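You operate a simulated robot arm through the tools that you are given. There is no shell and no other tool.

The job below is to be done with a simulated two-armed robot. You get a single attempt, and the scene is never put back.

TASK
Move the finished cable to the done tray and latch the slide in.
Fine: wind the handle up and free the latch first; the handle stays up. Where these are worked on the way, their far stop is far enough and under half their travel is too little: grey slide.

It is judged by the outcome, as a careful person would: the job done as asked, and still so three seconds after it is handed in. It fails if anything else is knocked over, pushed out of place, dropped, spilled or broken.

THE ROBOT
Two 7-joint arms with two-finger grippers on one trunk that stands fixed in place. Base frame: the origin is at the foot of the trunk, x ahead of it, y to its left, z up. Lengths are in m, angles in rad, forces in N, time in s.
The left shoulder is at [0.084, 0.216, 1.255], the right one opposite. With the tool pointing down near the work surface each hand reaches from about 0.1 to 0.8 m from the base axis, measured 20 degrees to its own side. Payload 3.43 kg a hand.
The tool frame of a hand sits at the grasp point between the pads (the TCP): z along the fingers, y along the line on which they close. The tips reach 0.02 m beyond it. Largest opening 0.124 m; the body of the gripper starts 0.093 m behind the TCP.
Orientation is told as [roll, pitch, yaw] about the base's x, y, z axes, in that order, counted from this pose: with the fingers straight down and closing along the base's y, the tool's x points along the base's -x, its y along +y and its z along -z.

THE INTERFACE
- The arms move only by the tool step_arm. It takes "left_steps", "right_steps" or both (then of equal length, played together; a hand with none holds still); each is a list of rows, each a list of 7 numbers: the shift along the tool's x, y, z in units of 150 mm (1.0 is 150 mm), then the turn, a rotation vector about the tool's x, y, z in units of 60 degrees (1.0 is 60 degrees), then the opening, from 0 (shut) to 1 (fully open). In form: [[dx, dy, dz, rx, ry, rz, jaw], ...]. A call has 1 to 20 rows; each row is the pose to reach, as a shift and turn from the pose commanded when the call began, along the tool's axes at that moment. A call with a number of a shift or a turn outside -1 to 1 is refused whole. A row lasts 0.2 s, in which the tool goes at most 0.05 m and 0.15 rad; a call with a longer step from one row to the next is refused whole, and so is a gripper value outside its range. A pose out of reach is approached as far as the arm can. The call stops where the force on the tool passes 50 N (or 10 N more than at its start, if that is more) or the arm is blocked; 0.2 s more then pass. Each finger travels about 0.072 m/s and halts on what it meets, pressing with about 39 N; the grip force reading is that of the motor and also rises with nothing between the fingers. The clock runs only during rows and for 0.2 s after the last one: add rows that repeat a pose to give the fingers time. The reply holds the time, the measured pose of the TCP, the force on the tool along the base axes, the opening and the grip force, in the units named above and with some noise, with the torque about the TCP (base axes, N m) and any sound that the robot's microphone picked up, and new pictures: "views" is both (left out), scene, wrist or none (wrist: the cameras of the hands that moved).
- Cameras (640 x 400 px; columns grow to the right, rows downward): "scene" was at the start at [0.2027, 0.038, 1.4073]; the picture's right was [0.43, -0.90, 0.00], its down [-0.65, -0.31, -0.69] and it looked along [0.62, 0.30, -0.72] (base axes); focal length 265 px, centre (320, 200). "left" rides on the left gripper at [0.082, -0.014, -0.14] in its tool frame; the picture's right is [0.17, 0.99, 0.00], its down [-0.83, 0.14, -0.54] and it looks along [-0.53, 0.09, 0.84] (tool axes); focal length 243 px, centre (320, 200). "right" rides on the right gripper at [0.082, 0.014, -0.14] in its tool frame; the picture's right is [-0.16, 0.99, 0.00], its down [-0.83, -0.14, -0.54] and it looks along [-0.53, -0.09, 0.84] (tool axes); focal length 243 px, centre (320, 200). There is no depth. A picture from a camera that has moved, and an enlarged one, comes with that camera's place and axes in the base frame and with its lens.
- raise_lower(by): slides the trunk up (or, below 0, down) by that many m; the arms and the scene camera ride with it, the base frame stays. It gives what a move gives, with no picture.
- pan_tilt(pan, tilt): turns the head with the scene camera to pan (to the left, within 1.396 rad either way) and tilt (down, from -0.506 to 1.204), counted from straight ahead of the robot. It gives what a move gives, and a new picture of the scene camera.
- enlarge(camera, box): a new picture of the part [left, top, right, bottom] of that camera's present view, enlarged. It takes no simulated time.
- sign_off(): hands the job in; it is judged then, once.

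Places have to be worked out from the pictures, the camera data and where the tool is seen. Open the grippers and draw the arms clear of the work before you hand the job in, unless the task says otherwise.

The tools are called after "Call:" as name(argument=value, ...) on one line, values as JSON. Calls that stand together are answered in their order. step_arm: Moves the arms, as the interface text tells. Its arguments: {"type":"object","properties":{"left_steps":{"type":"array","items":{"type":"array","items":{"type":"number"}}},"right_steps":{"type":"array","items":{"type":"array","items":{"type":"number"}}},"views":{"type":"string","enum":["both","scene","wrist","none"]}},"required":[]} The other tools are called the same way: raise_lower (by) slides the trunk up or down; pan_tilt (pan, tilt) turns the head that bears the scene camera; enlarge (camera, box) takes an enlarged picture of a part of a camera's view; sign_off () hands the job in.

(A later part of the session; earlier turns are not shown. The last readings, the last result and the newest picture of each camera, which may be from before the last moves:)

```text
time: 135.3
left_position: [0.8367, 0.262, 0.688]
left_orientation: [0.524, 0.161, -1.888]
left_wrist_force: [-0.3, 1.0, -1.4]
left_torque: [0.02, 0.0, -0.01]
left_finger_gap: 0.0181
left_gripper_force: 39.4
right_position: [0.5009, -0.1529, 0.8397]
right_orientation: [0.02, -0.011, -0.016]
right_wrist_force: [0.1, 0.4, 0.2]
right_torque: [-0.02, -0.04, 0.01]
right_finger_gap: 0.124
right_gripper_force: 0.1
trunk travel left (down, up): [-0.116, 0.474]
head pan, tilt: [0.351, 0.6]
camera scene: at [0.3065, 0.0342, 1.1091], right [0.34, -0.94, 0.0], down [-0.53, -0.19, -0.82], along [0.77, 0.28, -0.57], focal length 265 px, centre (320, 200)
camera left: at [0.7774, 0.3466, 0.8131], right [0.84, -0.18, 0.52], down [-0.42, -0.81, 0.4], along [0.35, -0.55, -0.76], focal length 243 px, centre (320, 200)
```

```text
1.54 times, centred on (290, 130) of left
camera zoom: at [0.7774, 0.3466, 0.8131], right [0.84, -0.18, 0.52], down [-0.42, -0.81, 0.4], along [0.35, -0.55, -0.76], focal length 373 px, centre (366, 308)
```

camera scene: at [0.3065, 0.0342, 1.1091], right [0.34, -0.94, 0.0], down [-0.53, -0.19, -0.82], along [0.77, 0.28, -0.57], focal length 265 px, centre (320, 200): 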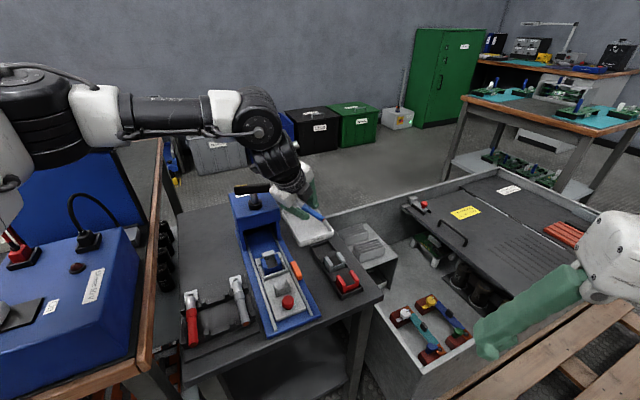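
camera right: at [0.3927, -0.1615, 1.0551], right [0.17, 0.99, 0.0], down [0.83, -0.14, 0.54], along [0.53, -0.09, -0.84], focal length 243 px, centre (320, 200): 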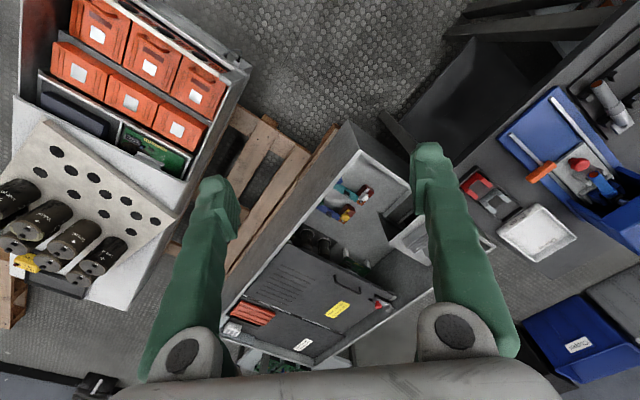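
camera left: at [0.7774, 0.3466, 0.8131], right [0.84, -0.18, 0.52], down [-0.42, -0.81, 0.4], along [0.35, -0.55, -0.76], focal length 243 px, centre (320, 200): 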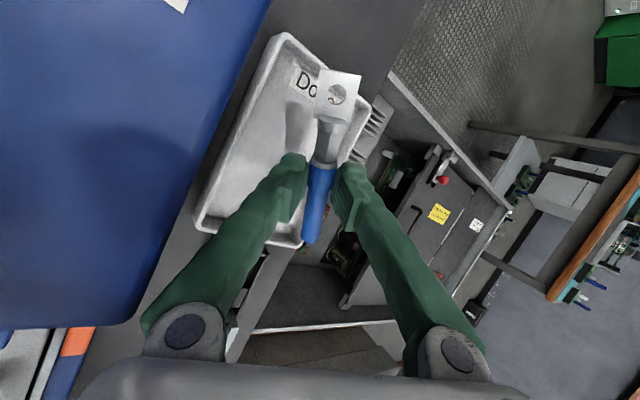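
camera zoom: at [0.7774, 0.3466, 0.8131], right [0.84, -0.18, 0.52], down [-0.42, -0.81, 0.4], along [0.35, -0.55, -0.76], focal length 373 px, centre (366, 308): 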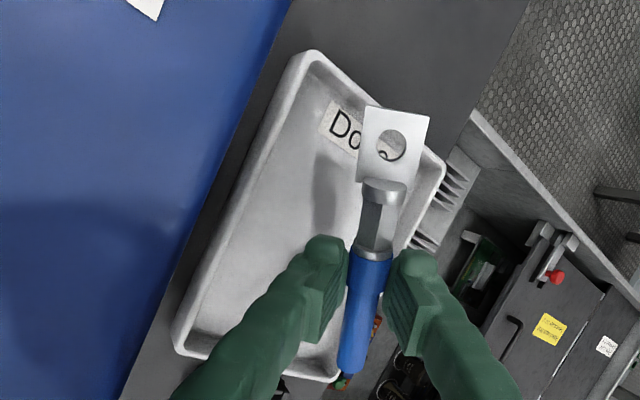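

The cable's ends project inside the tray walls (blue end a≈.731,l≈−.433; lug tip a≈.846,l≈−.376). I shift 3 mm and release it the short way down into the tray.

Call:
step_arm(left_steps=[[-0.02, -0.016, 0.011, 0, 0, 0, 0], [-0.02, -0.016, 0.011, 0, 0, 0, 0], [-0.02, -0.016, 0.011, 0, 0, 0, 0.35], [-0.02, -0.016, 0.011, 0, 0, 0, 0.35], [-0.02, -0.016, 0.011, 0, 0, 0, 0.35], [-0.02, -0.016, 0.011, 0, 0, 0, 0.35]], views="both")

Call:
enlarge(camera="scene", box=[250, 170, 350, 250])

Call:
enlarge(camera="left", box=[160, 0, 420, 260])

```text
time: 136.7
left_position: [0.8338, 0.2589, 0.6863]
left_orientation: [0.528, 0.16, -1.886]
left_wrist_force: [0.5, 0.2, 0.8]
left_torque: [-0.03, 0.04, 0.01]
left_finger_gap: 0.0434
left_gripper_force: 0.0
right_position: [0.4981, -0.1527, 0.8389]
right_orientation: [0.02, -0.014, -0.016]
right_wrist_force: [-0.8, 0.0, -0.7]
right_torque: [0.0, 0.0, -0.02]
right_finger_gap: 0.124
right_gripper_force: 0.1
trunk travel left (down, up): [-0.116, 0.474]
head pan, tilt: [0.351, 0.6]
camera scene: at [0.3062, 0.034, 1.1093], right [0.34, -0.94, 0.0], down [-0.53, -0.19, -0.83], along [0.77, 0.28, -0.56], focal length 265 px, centre (320, 200)
camera left: at [0.7756, 0.3444, 0.8105], right [0.84, -0.18, 0.52], down [-0.42, -0.81, 0.4], along [0.35, -0.55, -0.76], focal length 243 px, centre (320, 200)
```

scene: 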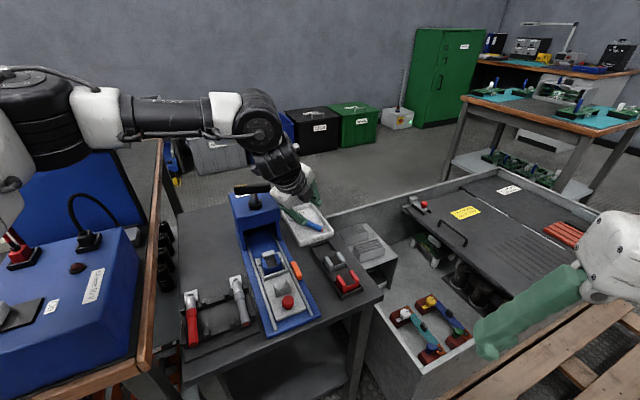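
left: 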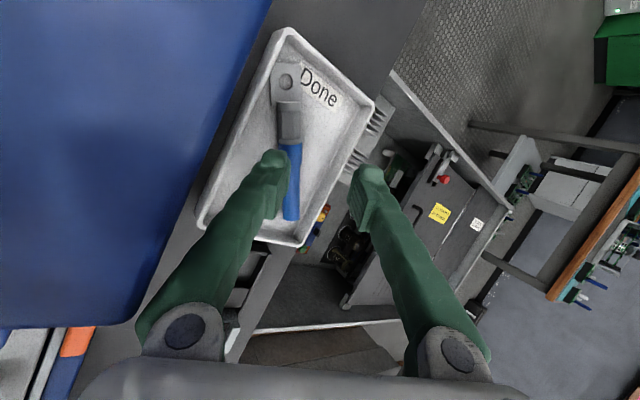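

```text
5.00 times, centred on (300, 210) of scene
camera zoom: at [0.3062, 0.034, 1.1093], right [0.34, -0.94, 0.0], down [-0.53, -0.19, -0.83], along [0.77, 0.28, -0.56], focal length 1326 px, centre (420, 150)
```

zoom: 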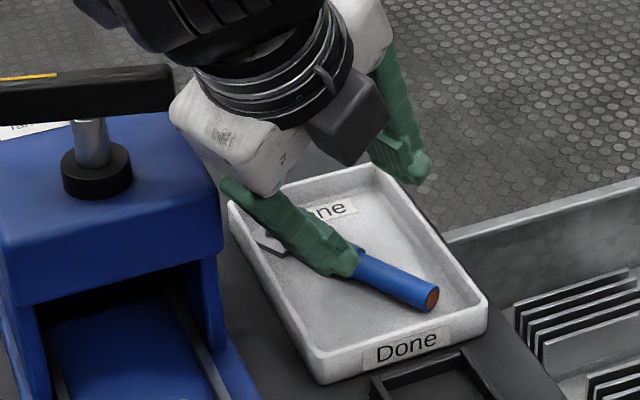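

```text
1.54 times, centred on (290, 130) of left
camera zoom: at [0.7756, 0.3444, 0.8105], right [0.84, -0.18, 0.52], down [-0.42, -0.81, 0.4], along [0.35, -0.55, -0.76], focal length 373 px, centre (366, 308)
```

zoom: 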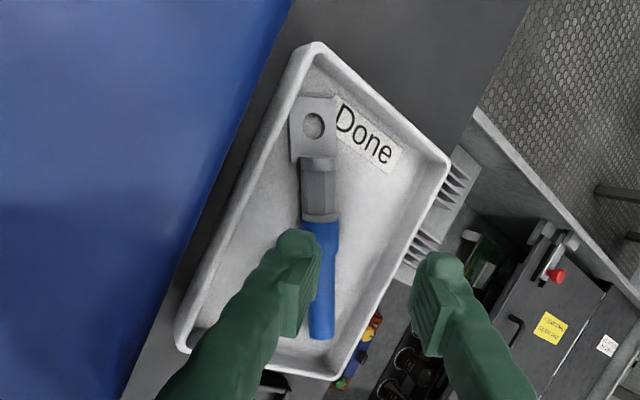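

The finished cable lies flat inside the Done tray. I lift the hand straight up and check everything around.

Call:
step_arm(left_steps=[[0.018, 0.058, -0.099, 0, 0, 0, 0.35], [0.036, 0.117, -0.198, 0, 0, 0, 0.35], [0.055, 0.176, -0.297, 0, 0, 0, 0.35], [0.073, 0.235, -0.397, 0, 0, 0, 0.35]], views="both")

Call:
enlarge(camera="scene", box=[220, 170, 350, 330])

```text
time: 137.7
left_position: [0.8325, 0.258, 0.7553]
left_orientation: [0.528, 0.161, -1.887]
left_wrist_force: [0.5, 0.0, -0.4]
left_torque: [0.02, 0.0, -0.03]
left_finger_gap: 0.0435
left_gripper_force: 0.1
right_position: [0.4984, -0.1515, 0.839]
right_orientation: [0.022, -0.013, -0.016]
right_wrist_force: [0.7, 0.1, 1.4]
right_torque: [0.0, 0.02, 0.0]
right_finger_gap: 0.1241
right_gripper_force: 0.0
trunk travel left (down, up): [-0.116, 0.474]
head pan, tilt: [0.351, 0.6]
camera scene: at [0.306, 0.034, 1.1093], right [0.34, -0.94, 0.0], down [-0.53, -0.19, -0.83], along [0.77, 0.28, -0.56], focal length 265 px, centre (320, 200)
camera left: at [0.7748, 0.3441, 0.8805], right [0.84, -0.18, 0.52], down [-0.43, -0.81, 0.4], along [0.35, -0.55, -0.76], focal length 243 px, centre (320, 200)
```

scene: 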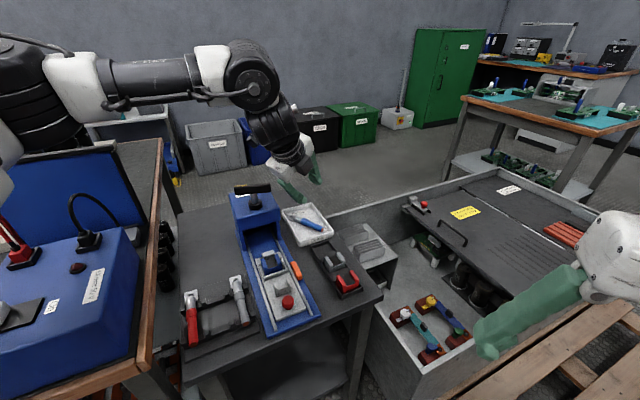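
left: 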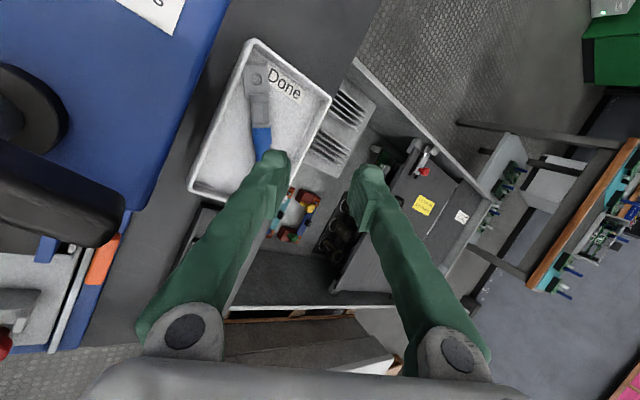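

```text
2.50 times, centred on (285, 250) of scene
camera zoom: at [0.306, 0.034, 1.1093], right [0.34, -0.94, 0.0], down [-0.53, -0.19, -0.83], along [0.77, 0.28, -0.56], focal length 663 px, centre (408, 75)
```

zoom: 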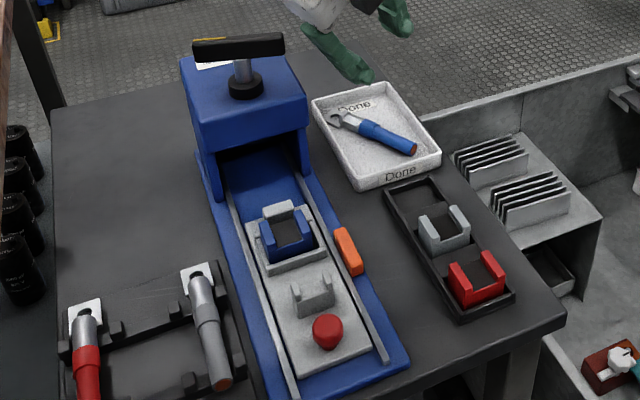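

Cable safely in the tray, die/slide/handle/latch as expected. I retrace my path back to the front-right side of the press.

Call:
step_arm(left_steps=[[-0.107, -0.104, -0.081, 0, 0, 0, 0.35], [-0.214, -0.208, -0.161, 0, 0, 0, 0.35], [-0.321, -0.311, -0.242, 0, 0, 0, 0.35], [-0.428, -0.415, -0.322, 0, 0, 0, 0.2], [-0.535, -0.519, -0.403, 0, 0, 0, 0]], views="none")

```text
time: 138.9
left_position: [0.7137, 0.2114, 0.7552]
left_orientation: [0.527, 0.161, -1.888]
left_wrist_force: [-0.5, 0.2, 0.3]
left_torque: [-0.02, 0.0, 0.0]
left_finger_gap: 0.0
left_gripper_force: 28.4
right_position: [0.4988, -0.1515, 0.8382]
right_orientation: [0.022, -0.014, -0.017]
right_wrist_force: [1.0, -0.2, 0.8]
right_torque: [0.01, -0.02, -0.02]
right_finger_gap: 0.1238
right_gripper_force: 0.1
trunk travel left (down, up): [-0.116, 0.474]
head pan, tilt: [0.351, 0.6]
```

Call:
step_arm(left_steps=[[0.036, -0.063, -0.167, 0.084, -0.026, -0.007, 0], [0.071, -0.127, -0.333, 0.168, -0.051, -0.013, 0], [0.107, -0.19, -0.5, 0.252, -0.077, -0.02, 0], [0.143, -0.253, -0.667, 0.335, -0.103, -0.027, 0], [0.178, -0.317, -0.833, 0.419, -0.128, -0.033, 0], [0.214, -0.38, -1.0, 0.503, -0.154, -0.04, 0]], views="none")

Call:
raise_lower(by=0.095)

```text
time: 140.3
left_position: [0.6023, 0.2661, 0.8631]
left_orientation: [-0.002, -0.005, -1.888]
left_wrist_force: [0.3, -0.4, -0.4]
left_torque: [-0.03, -0.01, 0.01]
left_finger_gap: 0.0003
left_gripper_force: 34.4
right_position: [0.4996, -0.1518, 0.8389]
right_orientation: [0.021, -0.014, -0.017]
right_wrist_force: [0.3, -0.6, 0.0]
right_torque: [-0.01, -0.02, 0.02]
right_finger_gap: 0.124
right_gripper_force: 0.0
trunk travel left (down, up): [-0.116, 0.474]
head pan, tilt: [0.351, 0.6]
```

```text
time: 141.6
left_position: [0.585, 0.2671, 0.9913]
left_orientation: [0.065, 0.011, -1.888]
left_wrist_force: [-0.4, -0.7, -0.4]
left_torque: [-0.01, 0.02, -0.03]
left_finger_gap: 0.0002
left_gripper_force: 34.4
right_position: [0.4875, -0.1518, 0.9562]
right_orientation: [0.021, -0.065, -0.021]
right_wrist_force: [-0.2, -0.1, 0.5]
right_torque: [-0.01, 0.03, 0.01]
right_finger_gap: 0.1241
right_gripper_force: 0.0
trunk travel left (down, up): [-0.211, 0.379]
head pan, tilt: [0.351, 0.6]
```

Call:
step_arm(left_steps=[[0, 0, 0.1, 0, 0, -0.13, 0], [0, 0, 0.2, 0, 0, -0.26, 0], [0, 0, 0.3, 0, 0, -0.39, 0], [0, 0, 0.4, 0, 0, -0.52, 0], [0, 0, 0.5, 0, 0, -0.65, 0], [0, 0, 0.6, 0, 0, -0.78, 0], [0, 0, 0.7, 0, 0, -0.91, 0], [0, 0, 0.8, 0, 0, -1.0, 0]], views="none")

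```text
time: 143.4
left_position: [0.5923, 0.2662, 0.8721]
left_orientation: [0.042, -0.052, -0.842]
left_wrist_force: [0.6, -0.3, -0.5]
left_torque: [0.0, 0.01, 0.07]
left_finger_gap: 0.0
left_gripper_force: 34.5
right_position: [0.4865, -0.151, 0.958]
right_orientation: [0.022, -0.067, -0.021]
right_wrist_force: [-0.5, 0.1, 0.2]
right_torque: [0.02, 0.03, 0.02]
right_finger_gap: 0.1243
right_gripper_force: 0.0
trunk travel left (down, up): [-0.211, 0.379]
head pan, tilt: [0.351, 0.6]
```

Call:
step_arm(left_steps=[[-0.05, -0.13, 0.147, 0.008, -0.04, -0.011, 0], [-0.104, -0.26, 0.294, 0.016, -0.08, -0.021, 0], [-0.155, -0.39, 0.441, 0.024, -0.119, -0.032, 0], [-0.207, -0.519, 0.588, 0.032, -0.159, -0.042, 0], [-0.259, -0.649, 0.735, 0.04, -0.199, -0.053, 0], [-0.259, -0.649, 0.735, 0.04, -0.199, -0.053, 0]], views="both")

Call:
enlarge(camera="left", box=[230, 40, 450, 220])

```text
time: 144.8
left_position: [0.5519, 0.1705, 0.7605]
left_orientation: [-0.006, -0.261, -0.79]
left_wrist_force: [0.0, -0.5, -0.6]
left_torque: [0.03, -0.01, 0.01]
left_finger_gap: 0.0
left_gripper_force: 34.4
right_position: [0.4851, -0.1508, 0.9578]
right_orientation: [0.022, -0.069, -0.021]
right_wrist_force: [0.3, 0.3, 0.7]
right_torque: [0.03, -0.03, -0.03]
right_finger_gap: 0.1241
right_gripper_force: 0.0
trunk travel left (down, up): [-0.211, 0.379]
head pan, tilt: [0.351, 0.6]
camera scene: at [0.2681, 0.0339, 1.2206], right [0.34, -0.94, 0.0], down [-0.53, -0.19, -0.83], along [0.78, 0.28, -0.56], focal length 265 px, centre (320, 200)
camera left: at [0.4621, 0.2431, 0.8734], right [0.59, 0.81, -0.05], down [0.57, -0.37, 0.73], along [0.57, -0.46, -0.68], focal length 243 px, centre (320, 200)
```

scene: 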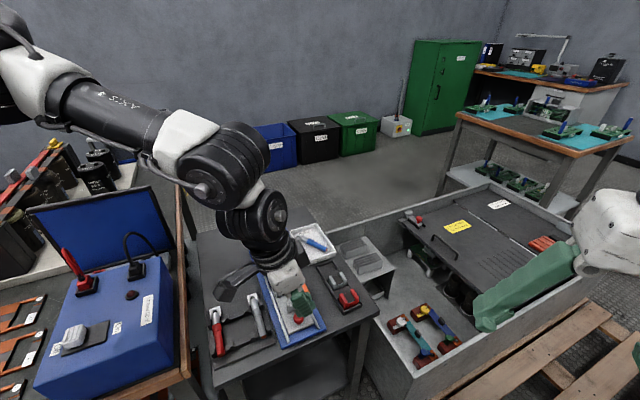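
left: 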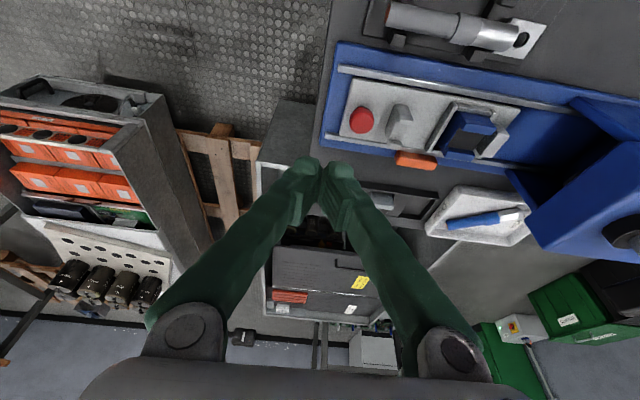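

```text
2.22 times, centred on (340, 130) of left
camera zoom: at [0.4621, 0.2431, 0.8734], right [0.59, 0.81, -0.05], down [0.57, -0.37, 0.73], along [0.57, -0.46, -0.68], focal length 539 px, centre (276, 356)
```

zoom: 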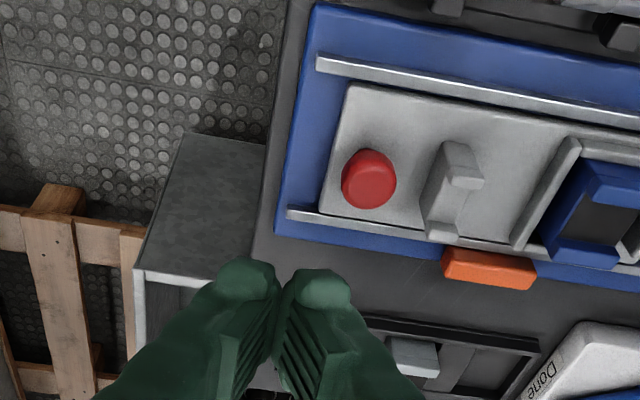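

Knob at a≈.548; my closed fingers are in front of it at a≈.511. I descend to knob height.

Call:
step_arm(left_steps=[[0.04, 0, 0.15, 0, 0, 0, 0], [0.08, 0, 0.3, 0, 0, 0, 0], [0.12, 0, 0.45, 0, 0, 0, 0], [0.157, 0, 0.589, 0, 0, 0, 0], [0.157, 0, 0.589, 0, 0, 0, 0]], views="wrist")

Call:
enlarge(camera="left", box=[230, 60, 450, 240])

```text
time: 146.0
left_position: [0.5524, 0.1698, 0.6683]
left_orientation: [-0.008, -0.261, -0.792]
left_wrist_force: [0.1, -0.9, 0.1]
left_torque: [0.03, -0.02, -0.01]
left_finger_gap: 0.0
left_gripper_force: 34.4
right_position: [0.4858, -0.1519, 0.9571]
right_orientation: [0.023, -0.068, -0.021]
right_wrist_force: [0.5, 0.6, -0.1]
right_torque: [0.0, -0.01, 0.0]
right_finger_gap: 0.1241
right_gripper_force: 0.1
trunk travel left (down, up): [-0.211, 0.379]
head pan, tilt: [0.351, 0.6]
camera left: at [0.4628, 0.2432, 0.7817], right [0.59, 0.81, -0.05], down [0.57, -0.37, 0.73], along [0.57, -0.46, -0.68], focal length 243 px, centre (320, 200)
```

left: 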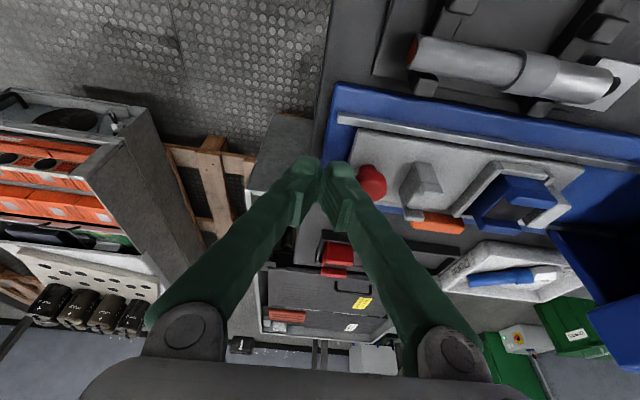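

```text
2.22 times, centred on (340, 150) of left
camera zoom: at [0.4628, 0.2432, 0.7817], right [0.59, 0.81, -0.05], down [0.57, -0.37, 0.73], along [0.57, -0.46, -0.68], focal length 539 px, centre (276, 311)
```

zoom: 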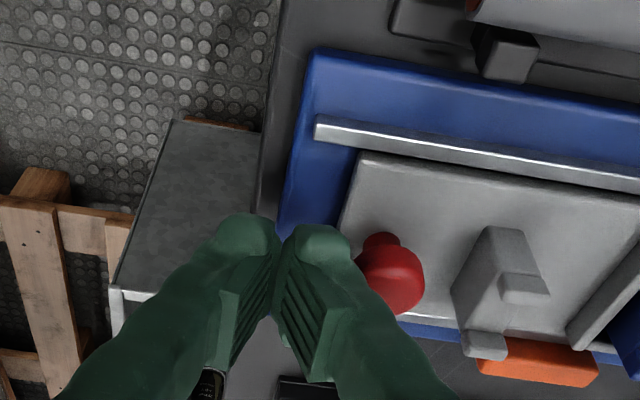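

Aligned. I push the slide in along +a, in small steps.

Call:
step_arm(left_steps=[[0, 0.08, 0, 0, 0, 0, 0], [0, 0.16, 0, 0, 0, 0, 0], [0, 0.24, 0, 0, 0, 0, 0], [0, 0.32, 0, 0, 0, 0, 0], [0, 0.4, 0, 0, 0, 0, 0], [0, 0.48, 0, 0, 0, 0, 0], [0, 0.56, 0, 0, 0, 0, 0]], views="both")

Call:
enlarge(camera="left", box=[230, 60, 450, 240])

```text
time: 147.6
left_position: [0.6117, 0.2303, 0.6675]
left_orientation: [-0.006, -0.26, -0.79]
left_wrist_force: [-0.1, -0.1, -0.2]
left_torque: [0.0, -0.01, 0.01]
left_finger_gap: 0.0
left_gripper_force: 34.2
right_position: [0.4863, -0.1523, 0.9566]
right_orientation: [0.019, -0.066, -0.02]
right_wrist_force: [-0.6, 0.6, -0.9]
right_torque: [0.0, 0.01, 0.06]
right_finger_gap: 0.1241
right_gripper_force: 0.0
trunk travel left (down, up): [-0.211, 0.379]
head pan, tilt: [0.351, 0.6]
camera scene: at [0.2687, 0.0341, 1.2204], right [0.34, -0.94, 0.0], down [-0.53, -0.19, -0.82], along [0.77, 0.28, -0.57], focal length 265 px, centre (320, 200)
camera left: at [0.5235, 0.3033, 0.7812], right [0.59, 0.81, -0.05], down [0.57, -0.37, 0.73], along [0.57, -0.46, -0.68], focal length 243 px, centre (320, 200)
```

scene: 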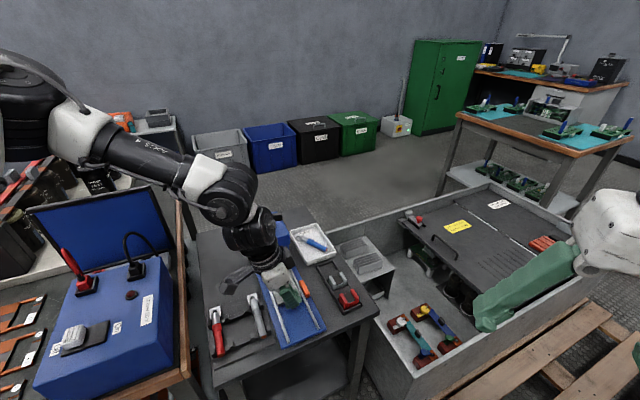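
left: 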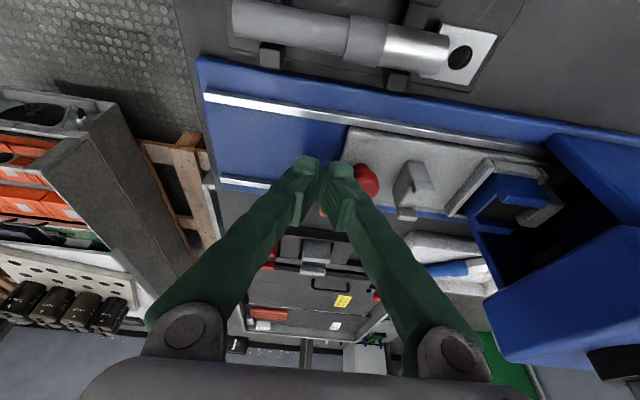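

```text
2.22 times, centred on (340, 150) of left
camera zoom: at [0.5235, 0.3033, 0.7812], right [0.59, 0.81, -0.05], down [0.57, -0.37, 0.73], along [0.57, -0.46, -0.68], focal length 539 px, centre (276, 311)
```

zoom: 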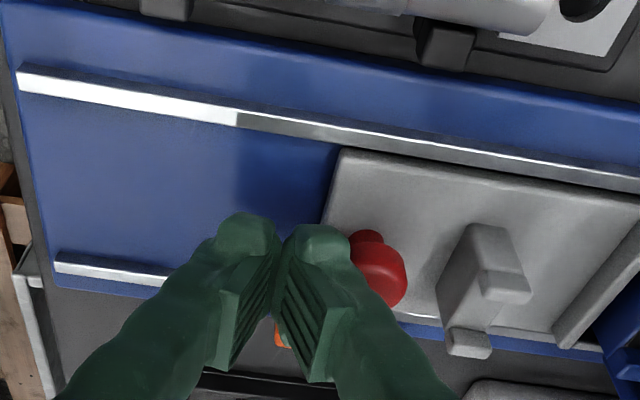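

The slide moves in freely. I continue with smaller steps to the inner stop.

Call:
step_arm(left_steps=[[0, 0.06, 0, 0, 0, 0, 0], [0, 0.11, 0, 0, 0, 0, 0], [0, 0.15, 0, 0, 0, 0, 0], [0, 0.19, 0, 0, 0, 0, 0], [0, 0.23, 0, 0, 0, 0, 0], [0, 0.26, 0, 0, 0, 0, 0]], views="both")

Call:
enlarge(camera="left", box=[230, 60, 450, 240])

```text
time: 149.0
left_position: [0.6318, 0.2492, 0.6689]
left_orientation: [-0.022, -0.256, -0.798]
left_wrist_force: [-36.5, -35.0, -1.2]
left_torque: [-0.21, 0.19, 0.07]
left_finger_gap: 0.0001
left_gripper_force: 34.1
right_position: [0.4838, -0.153, 0.9579]
right_orientation: [0.024, -0.07, -0.02]
right_wrist_force: [0.2, -0.9, -0.6]
right_torque: [-0.01, -0.04, 0.01]
right_finger_gap: 0.1241
right_gripper_force: 0.0
trunk travel left (down, up): [-0.211, 0.379]
head pan, tilt: [0.351, 0.6]
camera scene: at [0.2658, 0.0312, 1.2211], right [0.34, -0.94, 0.0], down [-0.53, -0.19, -0.83], along [0.78, 0.28, -0.56], focal length 265 px, centre (320, 200)
camera left: at [0.5449, 0.3242, 0.7822], right [0.6, 0.8, -0.06], down [0.57, -0.37, 0.73], along [0.56, -0.47, -0.68], focal length 243 px, centre (320, 200)
```

scene: 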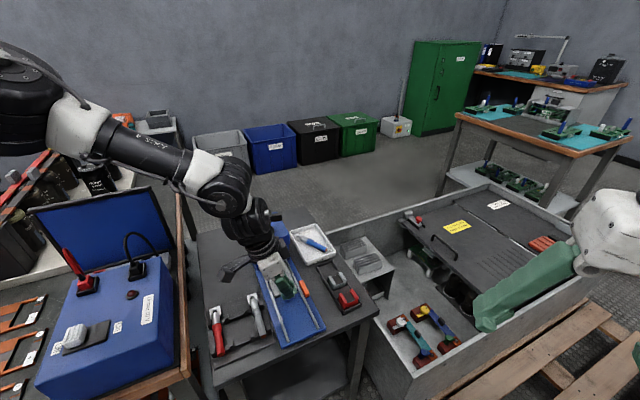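
left: 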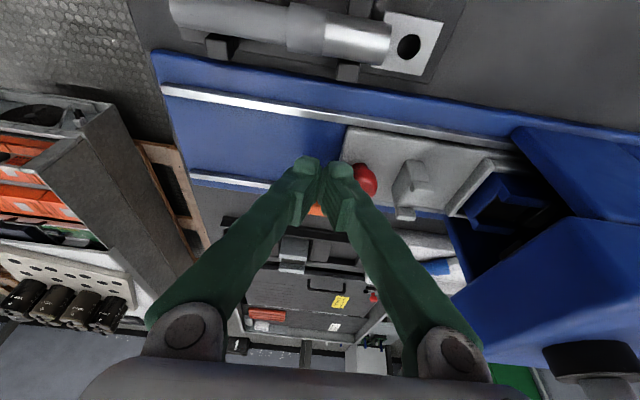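

```text
2.22 times, centred on (340, 150) of left
camera zoom: at [0.5449, 0.3242, 0.7822], right [0.6, 0.8, -0.06], down [0.57, -0.37, 0.73], along [0.56, -0.47, -0.68], focal length 539 px, centre (276, 311)
```

zoom: 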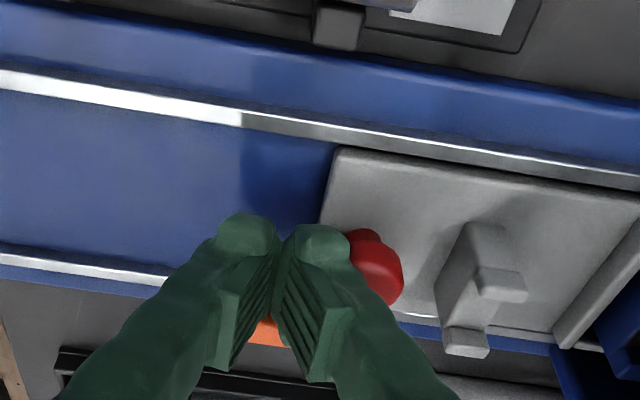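

A firm 50 N resistance: the slide is at its inner stop. I back off and lift to inspect its position against the latch.

Call:
step_arm(left_steps=[[0, -0.1, 0, 0, 0, 0, 0], [-0.04, -0.2, -0.15, 0, 0, 0, 0], [-0.08, -0.25, -0.35, 0, 0, 0, 0], [-0.14, -0.25, -0.55, 0, 0, 0, 0]], views="both")

Call:
enlarge(camera="left", box=[230, 40, 450, 220])

Call:
enlarge(camera="scene", box=[240, 210, 360, 320])

```text
time: 150.0
left_position: [0.6119, 0.2318, 0.7551]
left_orientation: [-0.005, -0.259, -0.79]
left_wrist_force: [0.3, -0.7, 0.4]
left_torque: [0.01, -0.02, -0.01]
left_finger_gap: 0.0
left_gripper_force: 34.4
right_position: [0.4854, -0.1514, 0.9578]
right_orientation: [0.023, -0.068, -0.021]
right_wrist_force: [-0.2, -0.1, -0.6]
right_torque: [0.04, -0.07, 0.01]
right_finger_gap: 0.124
right_gripper_force: 0.1
trunk travel left (down, up): [-0.211, 0.379]
head pan, tilt: [0.351, 0.6]
camera scene: at [0.2676, 0.0335, 1.2207], right [0.34, -0.94, 0.0], down [-0.53, -0.19, -0.83], along [0.78, 0.28, -0.56], focal length 265 px, centre (320, 200)
camera left: at [0.5225, 0.304, 0.8677], right [0.59, 0.81, -0.05], down [0.57, -0.37, 0.73], along [0.57, -0.46, -0.68], focal length 243 px, centre (320, 200)
```

scene: 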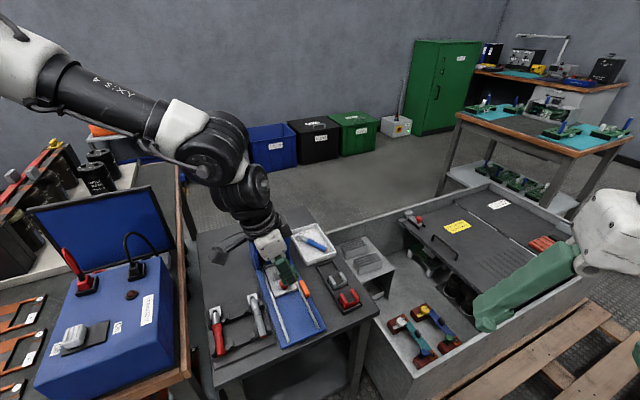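
left: 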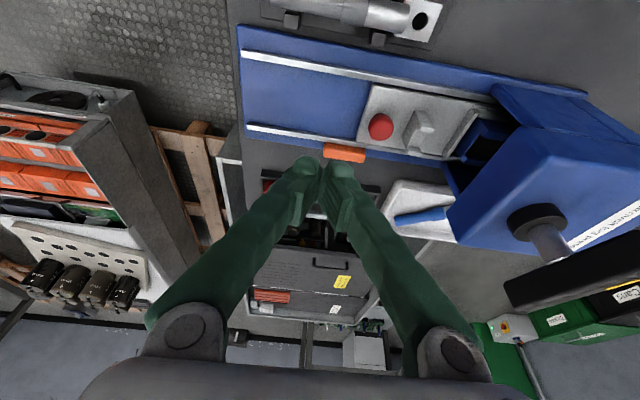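

```text
2.22 times, centred on (340, 130) of left
camera zoom: at [0.5225, 0.304, 0.8677], right [0.59, 0.81, -0.05], down [0.57, -0.37, 0.73], along [0.57, -0.46, -0.68], focal length 539 px, centre (276, 356)
```

zoom: 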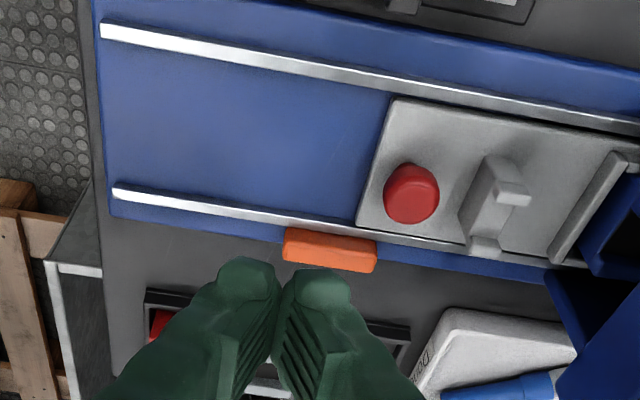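

```text
3.64 times, centred on (300, 265) of scene
camera zoom: at [0.2676, 0.0335, 1.2207], right [0.34, -0.94, 0.0], down [-0.53, -0.19, -0.83], along [0.78, 0.28, -0.56], focal length 964 px, centre (393, -36)
```

zoom: 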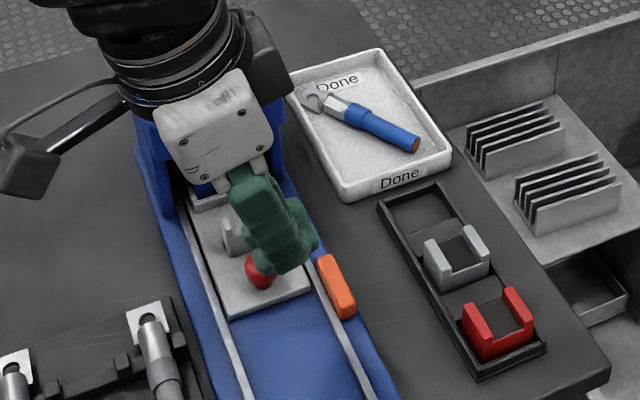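

The slide is fully in (knob a≈.652, as at the start). The latch pivots at its centre (a≈.626, l≈−.310). To relatch I push its front end inward from outside; first hover at (.6775,.185,.75) with a bit more lean.

Call:
step_arm(left_steps=[[-0.17, 0.03, 0.05, 0, -0.03, 0, 0], [-0.34, 0.06, 0.11, 0, -0.06, 0, 0], [-0.502, 0.093, 0.167, 0, -0.086, 0, 0], [-0.502, 0.093, 0.167, 0, -0.086, 0, 0]], views="wrist")

Call:
enlarge(camera="left", box=[200, 20, 420, 220])

```text
time: 151.0
left_position: [0.6773, 0.185, 0.7499]
left_orientation: [-0.008, -0.351, -0.79]
left_wrist_force: [-0.6, 0.2, -0.1]
left_torque: [-0.02, -0.02, 0.01]
left_finger_gap: 0.0
left_gripper_force: 34.7
right_position: [0.4864, -0.1508, 0.957]
right_orientation: [0.022, -0.067, -0.021]
right_wrist_force: [-0.3, 0.6, -0.1]
right_torque: [-0.01, 0.02, 0.0]
right_finger_gap: 0.124
right_gripper_force: 0.1
trunk travel left (down, up): [-0.211, 0.379]
head pan, tilt: [0.351, 0.6]
camera left: at [0.581, 0.265, 0.8522], right [0.59, 0.8, -0.06], down [0.52, -0.32, 0.79], along [0.61, -0.5, -0.61], focal length 243 px, centre (320, 200)
```

left: 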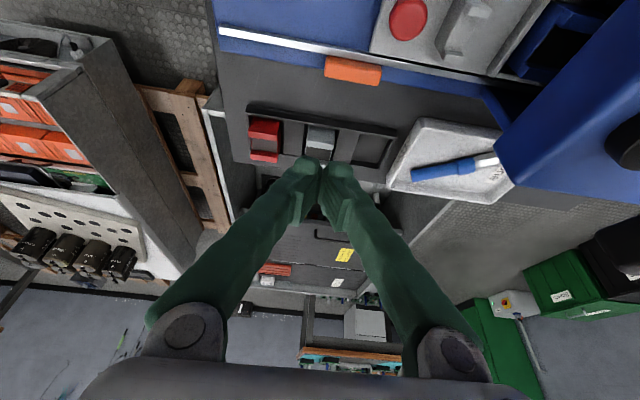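

```text
2.00 times, centred on (310, 120) of left
camera zoom: at [0.581, 0.265, 0.8522], right [0.59, 0.8, -0.06], down [0.52, -0.32, 0.79], along [0.61, -0.5, -0.61], focal length 485 px, centre (340, 360)
```

zoom: 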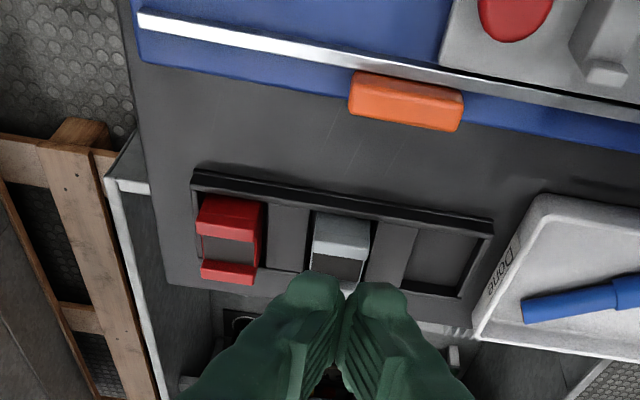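

Latch confirmed: front end (a≈.605, l≈−.311), centre (a≈.627, l≈−.310). I lower the closed fingers just outside its front end.

Call:
step_arm(left_steps=[[0.05, 0, 0.14, 0, 0, 0, 0], [0.1, 0, 0.27, 0, 0, 0, 0], [0.145, 0, 0.4, 0, 0, 0, 0], [0.19, 0, 0.52, 0, 0, 0, 0], [0.19, 0, 0.52, 0, 0, 0, 0]], views="wrist")

Call:
enlarge(camera="scene", box=[260, 230, 350, 310])

```text
time: 152.2
left_position: [0.6764, 0.1849, 0.6662]
left_orientation: [-0.006, -0.351, -0.79]
left_wrist_force: [-1.0, 0.0, 0.0]
left_torque: [0.01, 0.04, -0.02]
left_finger_gap: 0.0001
left_gripper_force: 34.7
right_position: [0.4861, -0.1517, 0.9563]
right_orientation: [0.024, -0.067, -0.021]
right_wrist_force: [0.2, -0.2, -1.0]
right_torque: [0.0, -0.02, 0.03]
right_finger_gap: 0.1241
right_gripper_force: 0.0
trunk travel left (down, up): [-0.211, 0.379]
head pan, tilt: [0.351, 0.6]
camera left: at [0.5799, 0.2648, 0.768], right [0.59, 0.8, -0.06], down [0.52, -0.32, 0.79], along [0.61, -0.5, -0.61], focal length 243 px, centre (320, 200)
```

left: 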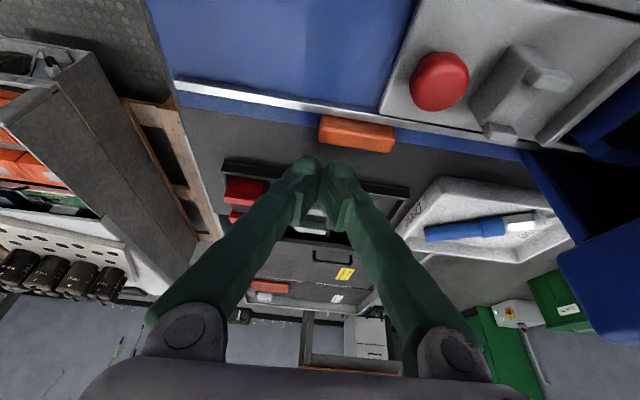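

```text
5.00 times, centred on (305, 270) of scene
camera zoom: at [0.2683, 0.0339, 1.2205], right [0.34, -0.94, 0.0], down [-0.53, -0.19, -0.83], along [0.77, 0.28, -0.56], focal length 1326 px, centre (395, -150)
```

zoom: 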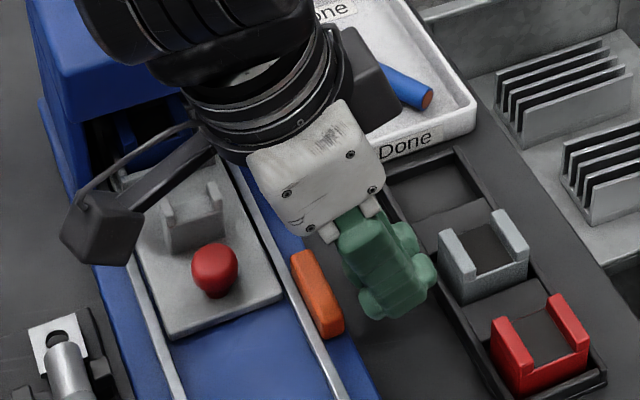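

I sweep the fingers inward (+l) along an arc around the pivot, pushing the latch's front end.

Call:
step_arm(left_steps=[[-0.0, -0.027, 0, 0, 0, 0, 0], [0.098, -0.027, -0.036, 0, 0, 0, 0], [0.173, -0.04, -0.0635, 0, 0, 0, 0], [0.2485, -0.06, -0.091, 0, 0, 0, 0]], views="wrist")

Call:
enlarge(camera="scene", box=[260, 230, 350, 310])

```text
time: 153.2
left_position: [0.6435, 0.2066, 0.6661]
left_orientation: [-0.007, -0.349, -0.79]
left_wrist_force: [0.4, 0.5, 4.0]
left_torque: [0.01, -0.03, 0.01]
left_finger_gap: 0.0002
left_gripper_force: 34.6
right_position: [0.4865, -0.1511, 0.9581]
right_orientation: [0.02, -0.067, -0.022]
right_wrist_force: [0.3, 0.0, 0.0]
right_torque: [0.01, 0.0, 0.0]
right_finger_gap: 0.1241
right_gripper_force: 0.1
trunk travel left (down, up): [-0.211, 0.379]
head pan, tilt: [0.351, 0.6]
camera left: at [0.5464, 0.2865, 0.7681], right [0.59, 0.8, -0.06], down [0.52, -0.32, 0.79], along [0.61, -0.5, -0.61], focal length 243 px, centre (320, 200)
```

left: 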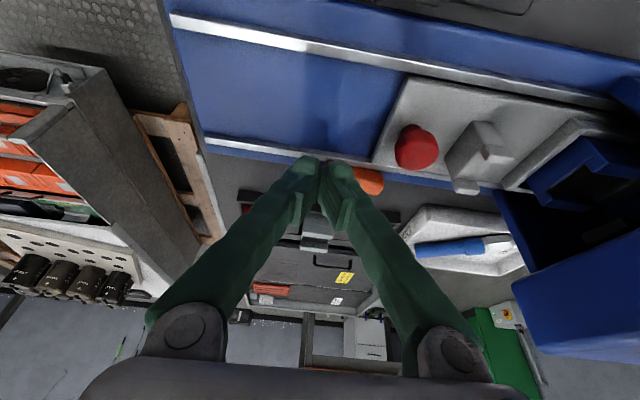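

```text
5.00 times, centred on (305, 270) of scene
camera zoom: at [0.2679, 0.0342, 1.2206], right [0.34, -0.94, 0.0], down [-0.53, -0.19, -0.83], along [0.78, 0.28, -0.56], focal length 1326 px, centre (395, -150)
```

zoom: 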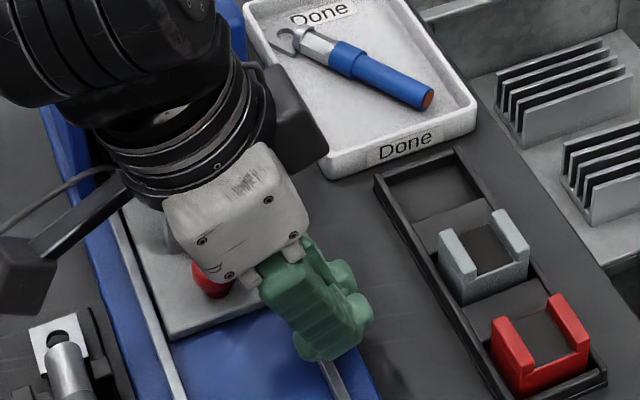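

Call:
enlarge(camera="left", box=[260, 110, 440, 230])

```text
3.33 times, centred on (350, 170) of left
camera zoom: at [0.5464, 0.2865, 0.7681], right [0.59, 0.8, -0.06], down [0.52, -0.32, 0.79], along [0.61, -0.5, -0.61], focal length 809 px, centre (220, 300)
```

zoom: 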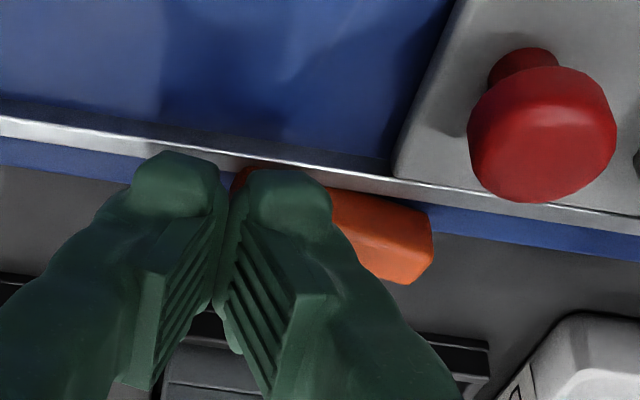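

The latch has begun to turn but the fingertips are riding on its top. I back out, go 8 mm lower, and push again.

Call:
step_arm(left_steps=[[-0.01, 0, -0.03, 0, 0, 0, 0], [-0.12, 0, 0.02, 0, 0, 0, 0], [-0.22, 0, 0.08, 0, 0, 0, 0], [-0.2, 0, 0.135, 0, 0, 0, 0], [-0.2, 0, 0.135, 0, 0, 0, 0]], views="wrist")

Call:
enlarge(camera="left", box=[240, 90, 420, 210])

Call:
enlarge(camera="scene", box=[260, 230, 350, 310])

```text
time: 154.4
left_position: [0.6682, 0.1798, 0.6573]
left_orientation: [-0.01, -0.348, -0.789]
left_wrist_force: [0.2, 0.8, -0.5]
left_torque: [0.02, -0.01, 0.01]
left_finger_gap: 0.0
left_gripper_force: 34.8
right_position: [0.4861, -0.1528, 0.9563]
right_orientation: [0.022, -0.067, -0.021]
right_wrist_force: [0.0, 0.6, 0.1]
right_torque: [-0.04, -0.01, -0.02]
right_finger_gap: 0.1242
right_gripper_force: 0.1
trunk travel left (down, up): [-0.211, 0.379]
head pan, tilt: [0.351, 0.6]
camera left: at [0.5716, 0.261, 0.7584], right [0.59, 0.8, -0.06], down [0.52, -0.32, 0.79], along [0.61, -0.5, -0.61], focal length 243 px, centre (320, 200)
```

left: 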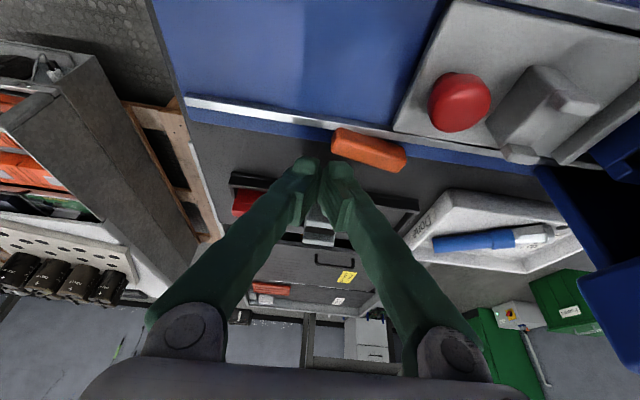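

```text
3.33 times, centred on (330, 150) of left
camera zoom: at [0.5716, 0.261, 0.7584], right [0.59, 0.8, -0.06], down [0.52, -0.32, 0.79], along [0.61, -0.5, -0.61], focal length 809 px, centre (287, 367)
```

zoom: 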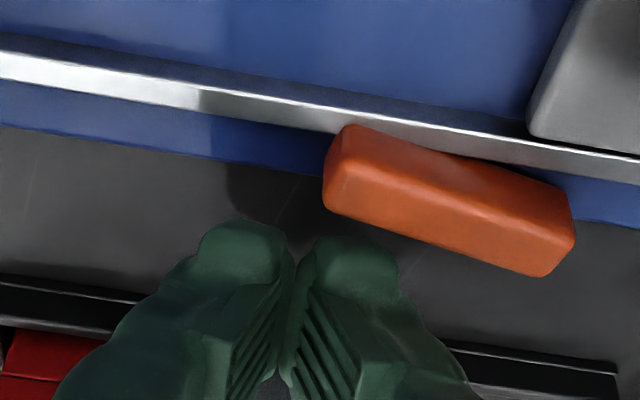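

```text
5.00 times, centred on (305, 270) of scene
camera zoom: at [0.2685, 0.0341, 1.2205], right [0.34, -0.94, 0.0], down [-0.53, -0.19, -0.83], along [0.77, 0.28, -0.56], focal length 1326 px, centre (395, -150)
```

zoom: 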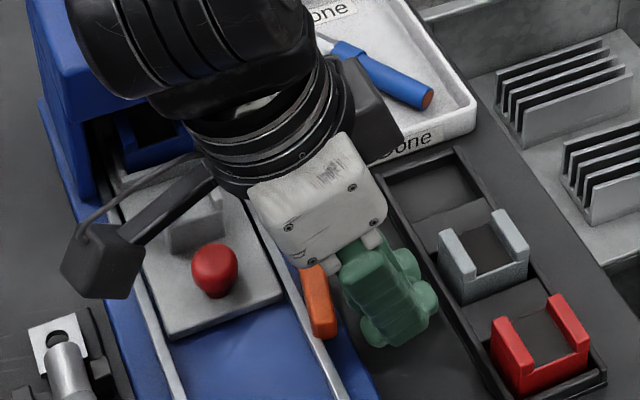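

The latch has turned ~20° toward closing. I push again at the lower height, following the arc around the pivot.

Call:
step_arm(left_steps=[[0.03, 0.043, -0.011, 0, 0, 0, 0], [0.0964, 0.043, -0.0353, 0, 0, 0, 0], [0.1715, 0.0227, -0.0628, 0, 0, 0, 0], [0.2216, -0.008, -0.0811, 0, 0, 0, 0]], views="wrist")

Call:
enlarge(camera="left", box=[240, 90, 420, 210])

```text
time: 155.4
left_position: [0.6425, 0.2077, 0.6557]
left_orientation: [-0.009, -0.347, -0.788]
left_wrist_force: [0.2, -0.3, -0.3]
left_torque: [-0.01, -0.04, 0.02]
left_finger_gap: 0.0
left_gripper_force: 33.8
right_position: [0.4875, -0.151, 0.9568]
right_orientation: [0.022, -0.068, -0.02]
right_wrist_force: [0.1, 0.0, -0.1]
right_torque: [-0.01, 0.03, 0.01]
right_finger_gap: 0.1241
right_gripper_force: 0.0
trunk travel left (down, up): [-0.211, 0.379]
head pan, tilt: [0.351, 0.6]
camera left: at [0.5468, 0.2867, 0.7582], right [0.59, 0.8, -0.06], down [0.52, -0.32, 0.79], along [0.61, -0.5, -0.61], focal length 243 px, centre (320, 200)
```

left: 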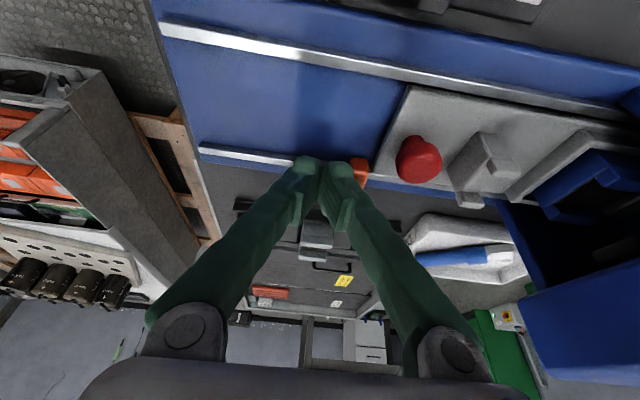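

```text
3.33 times, centred on (330, 150) of left
camera zoom: at [0.5468, 0.2867, 0.7582], right [0.59, 0.8, -0.06], down [0.52, -0.32, 0.79], along [0.61, -0.5, -0.61], focal length 809 px, centre (287, 367)
```

zoom: 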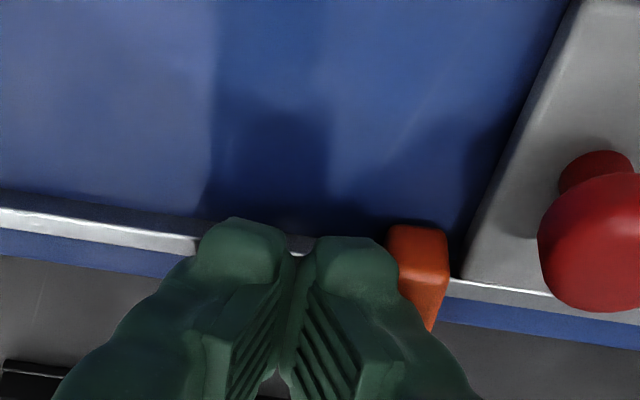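

The latch tip now points inward in front of the plate corner. I finish with a push toward +a to seat it at its stop.

Call:
step_arm(left_steps=[[0.06, 0.0, -0.022, 0, 0, 0, 0], [0.075, 0.03, -0.027, 0, 0, 0, 0], [0.085, 0.06, -0.03, 0, 0, 0, 0], [0.09, 0.09, -0.033, 0, 0, 0, 0]], views="wrist")

Call:
enlarge(camera="left", box=[240, 90, 420, 210])

```text
time: 156.4
left_position: [0.6361, 0.2178, 0.6571]
left_orientation: [-0.021, -0.351, -0.797]
left_wrist_force: [-21.7, -39.0, -4.5]
left_torque: [-0.41, 0.24, 0.0]
left_finger_gap: 0.0
left_gripper_force: 34.2
right_position: [0.4842, -0.1534, 0.958]
right_orientation: [0.026, -0.068, -0.022]
right_wrist_force: [0.3, 0.2, -0.2]
right_torque: [0.04, -0.01, -0.02]
right_finger_gap: 0.1238
right_gripper_force: 0.0
trunk travel left (down, up): [-0.211, 0.379]
head pan, tilt: [0.351, 0.6]
camera left: at [0.5422, 0.2994, 0.759], right [0.6, 0.8, -0.07], down [0.52, -0.32, 0.79], along [0.6, -0.51, -0.61], focal length 243 px, centre (320, 200)
```

left: 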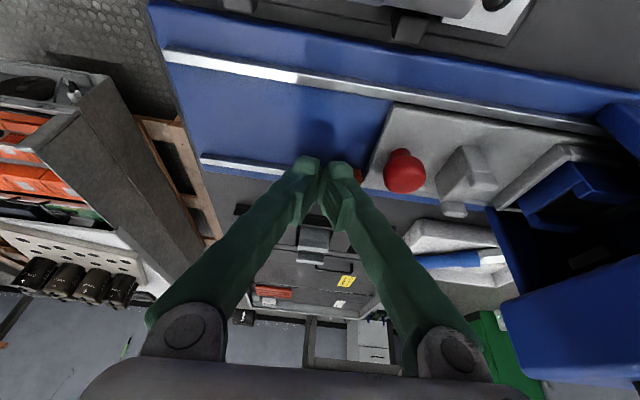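

```text
3.33 times, centred on (330, 150) of left
camera zoom: at [0.5422, 0.2994, 0.759], right [0.6, 0.8, -0.07], down [0.52, -0.32, 0.79], along [0.6, -0.51, -0.61], focal length 809 px, centre (287, 367)
```

zoom: 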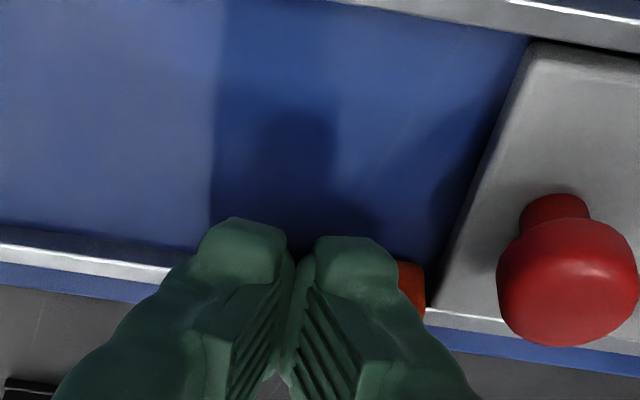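

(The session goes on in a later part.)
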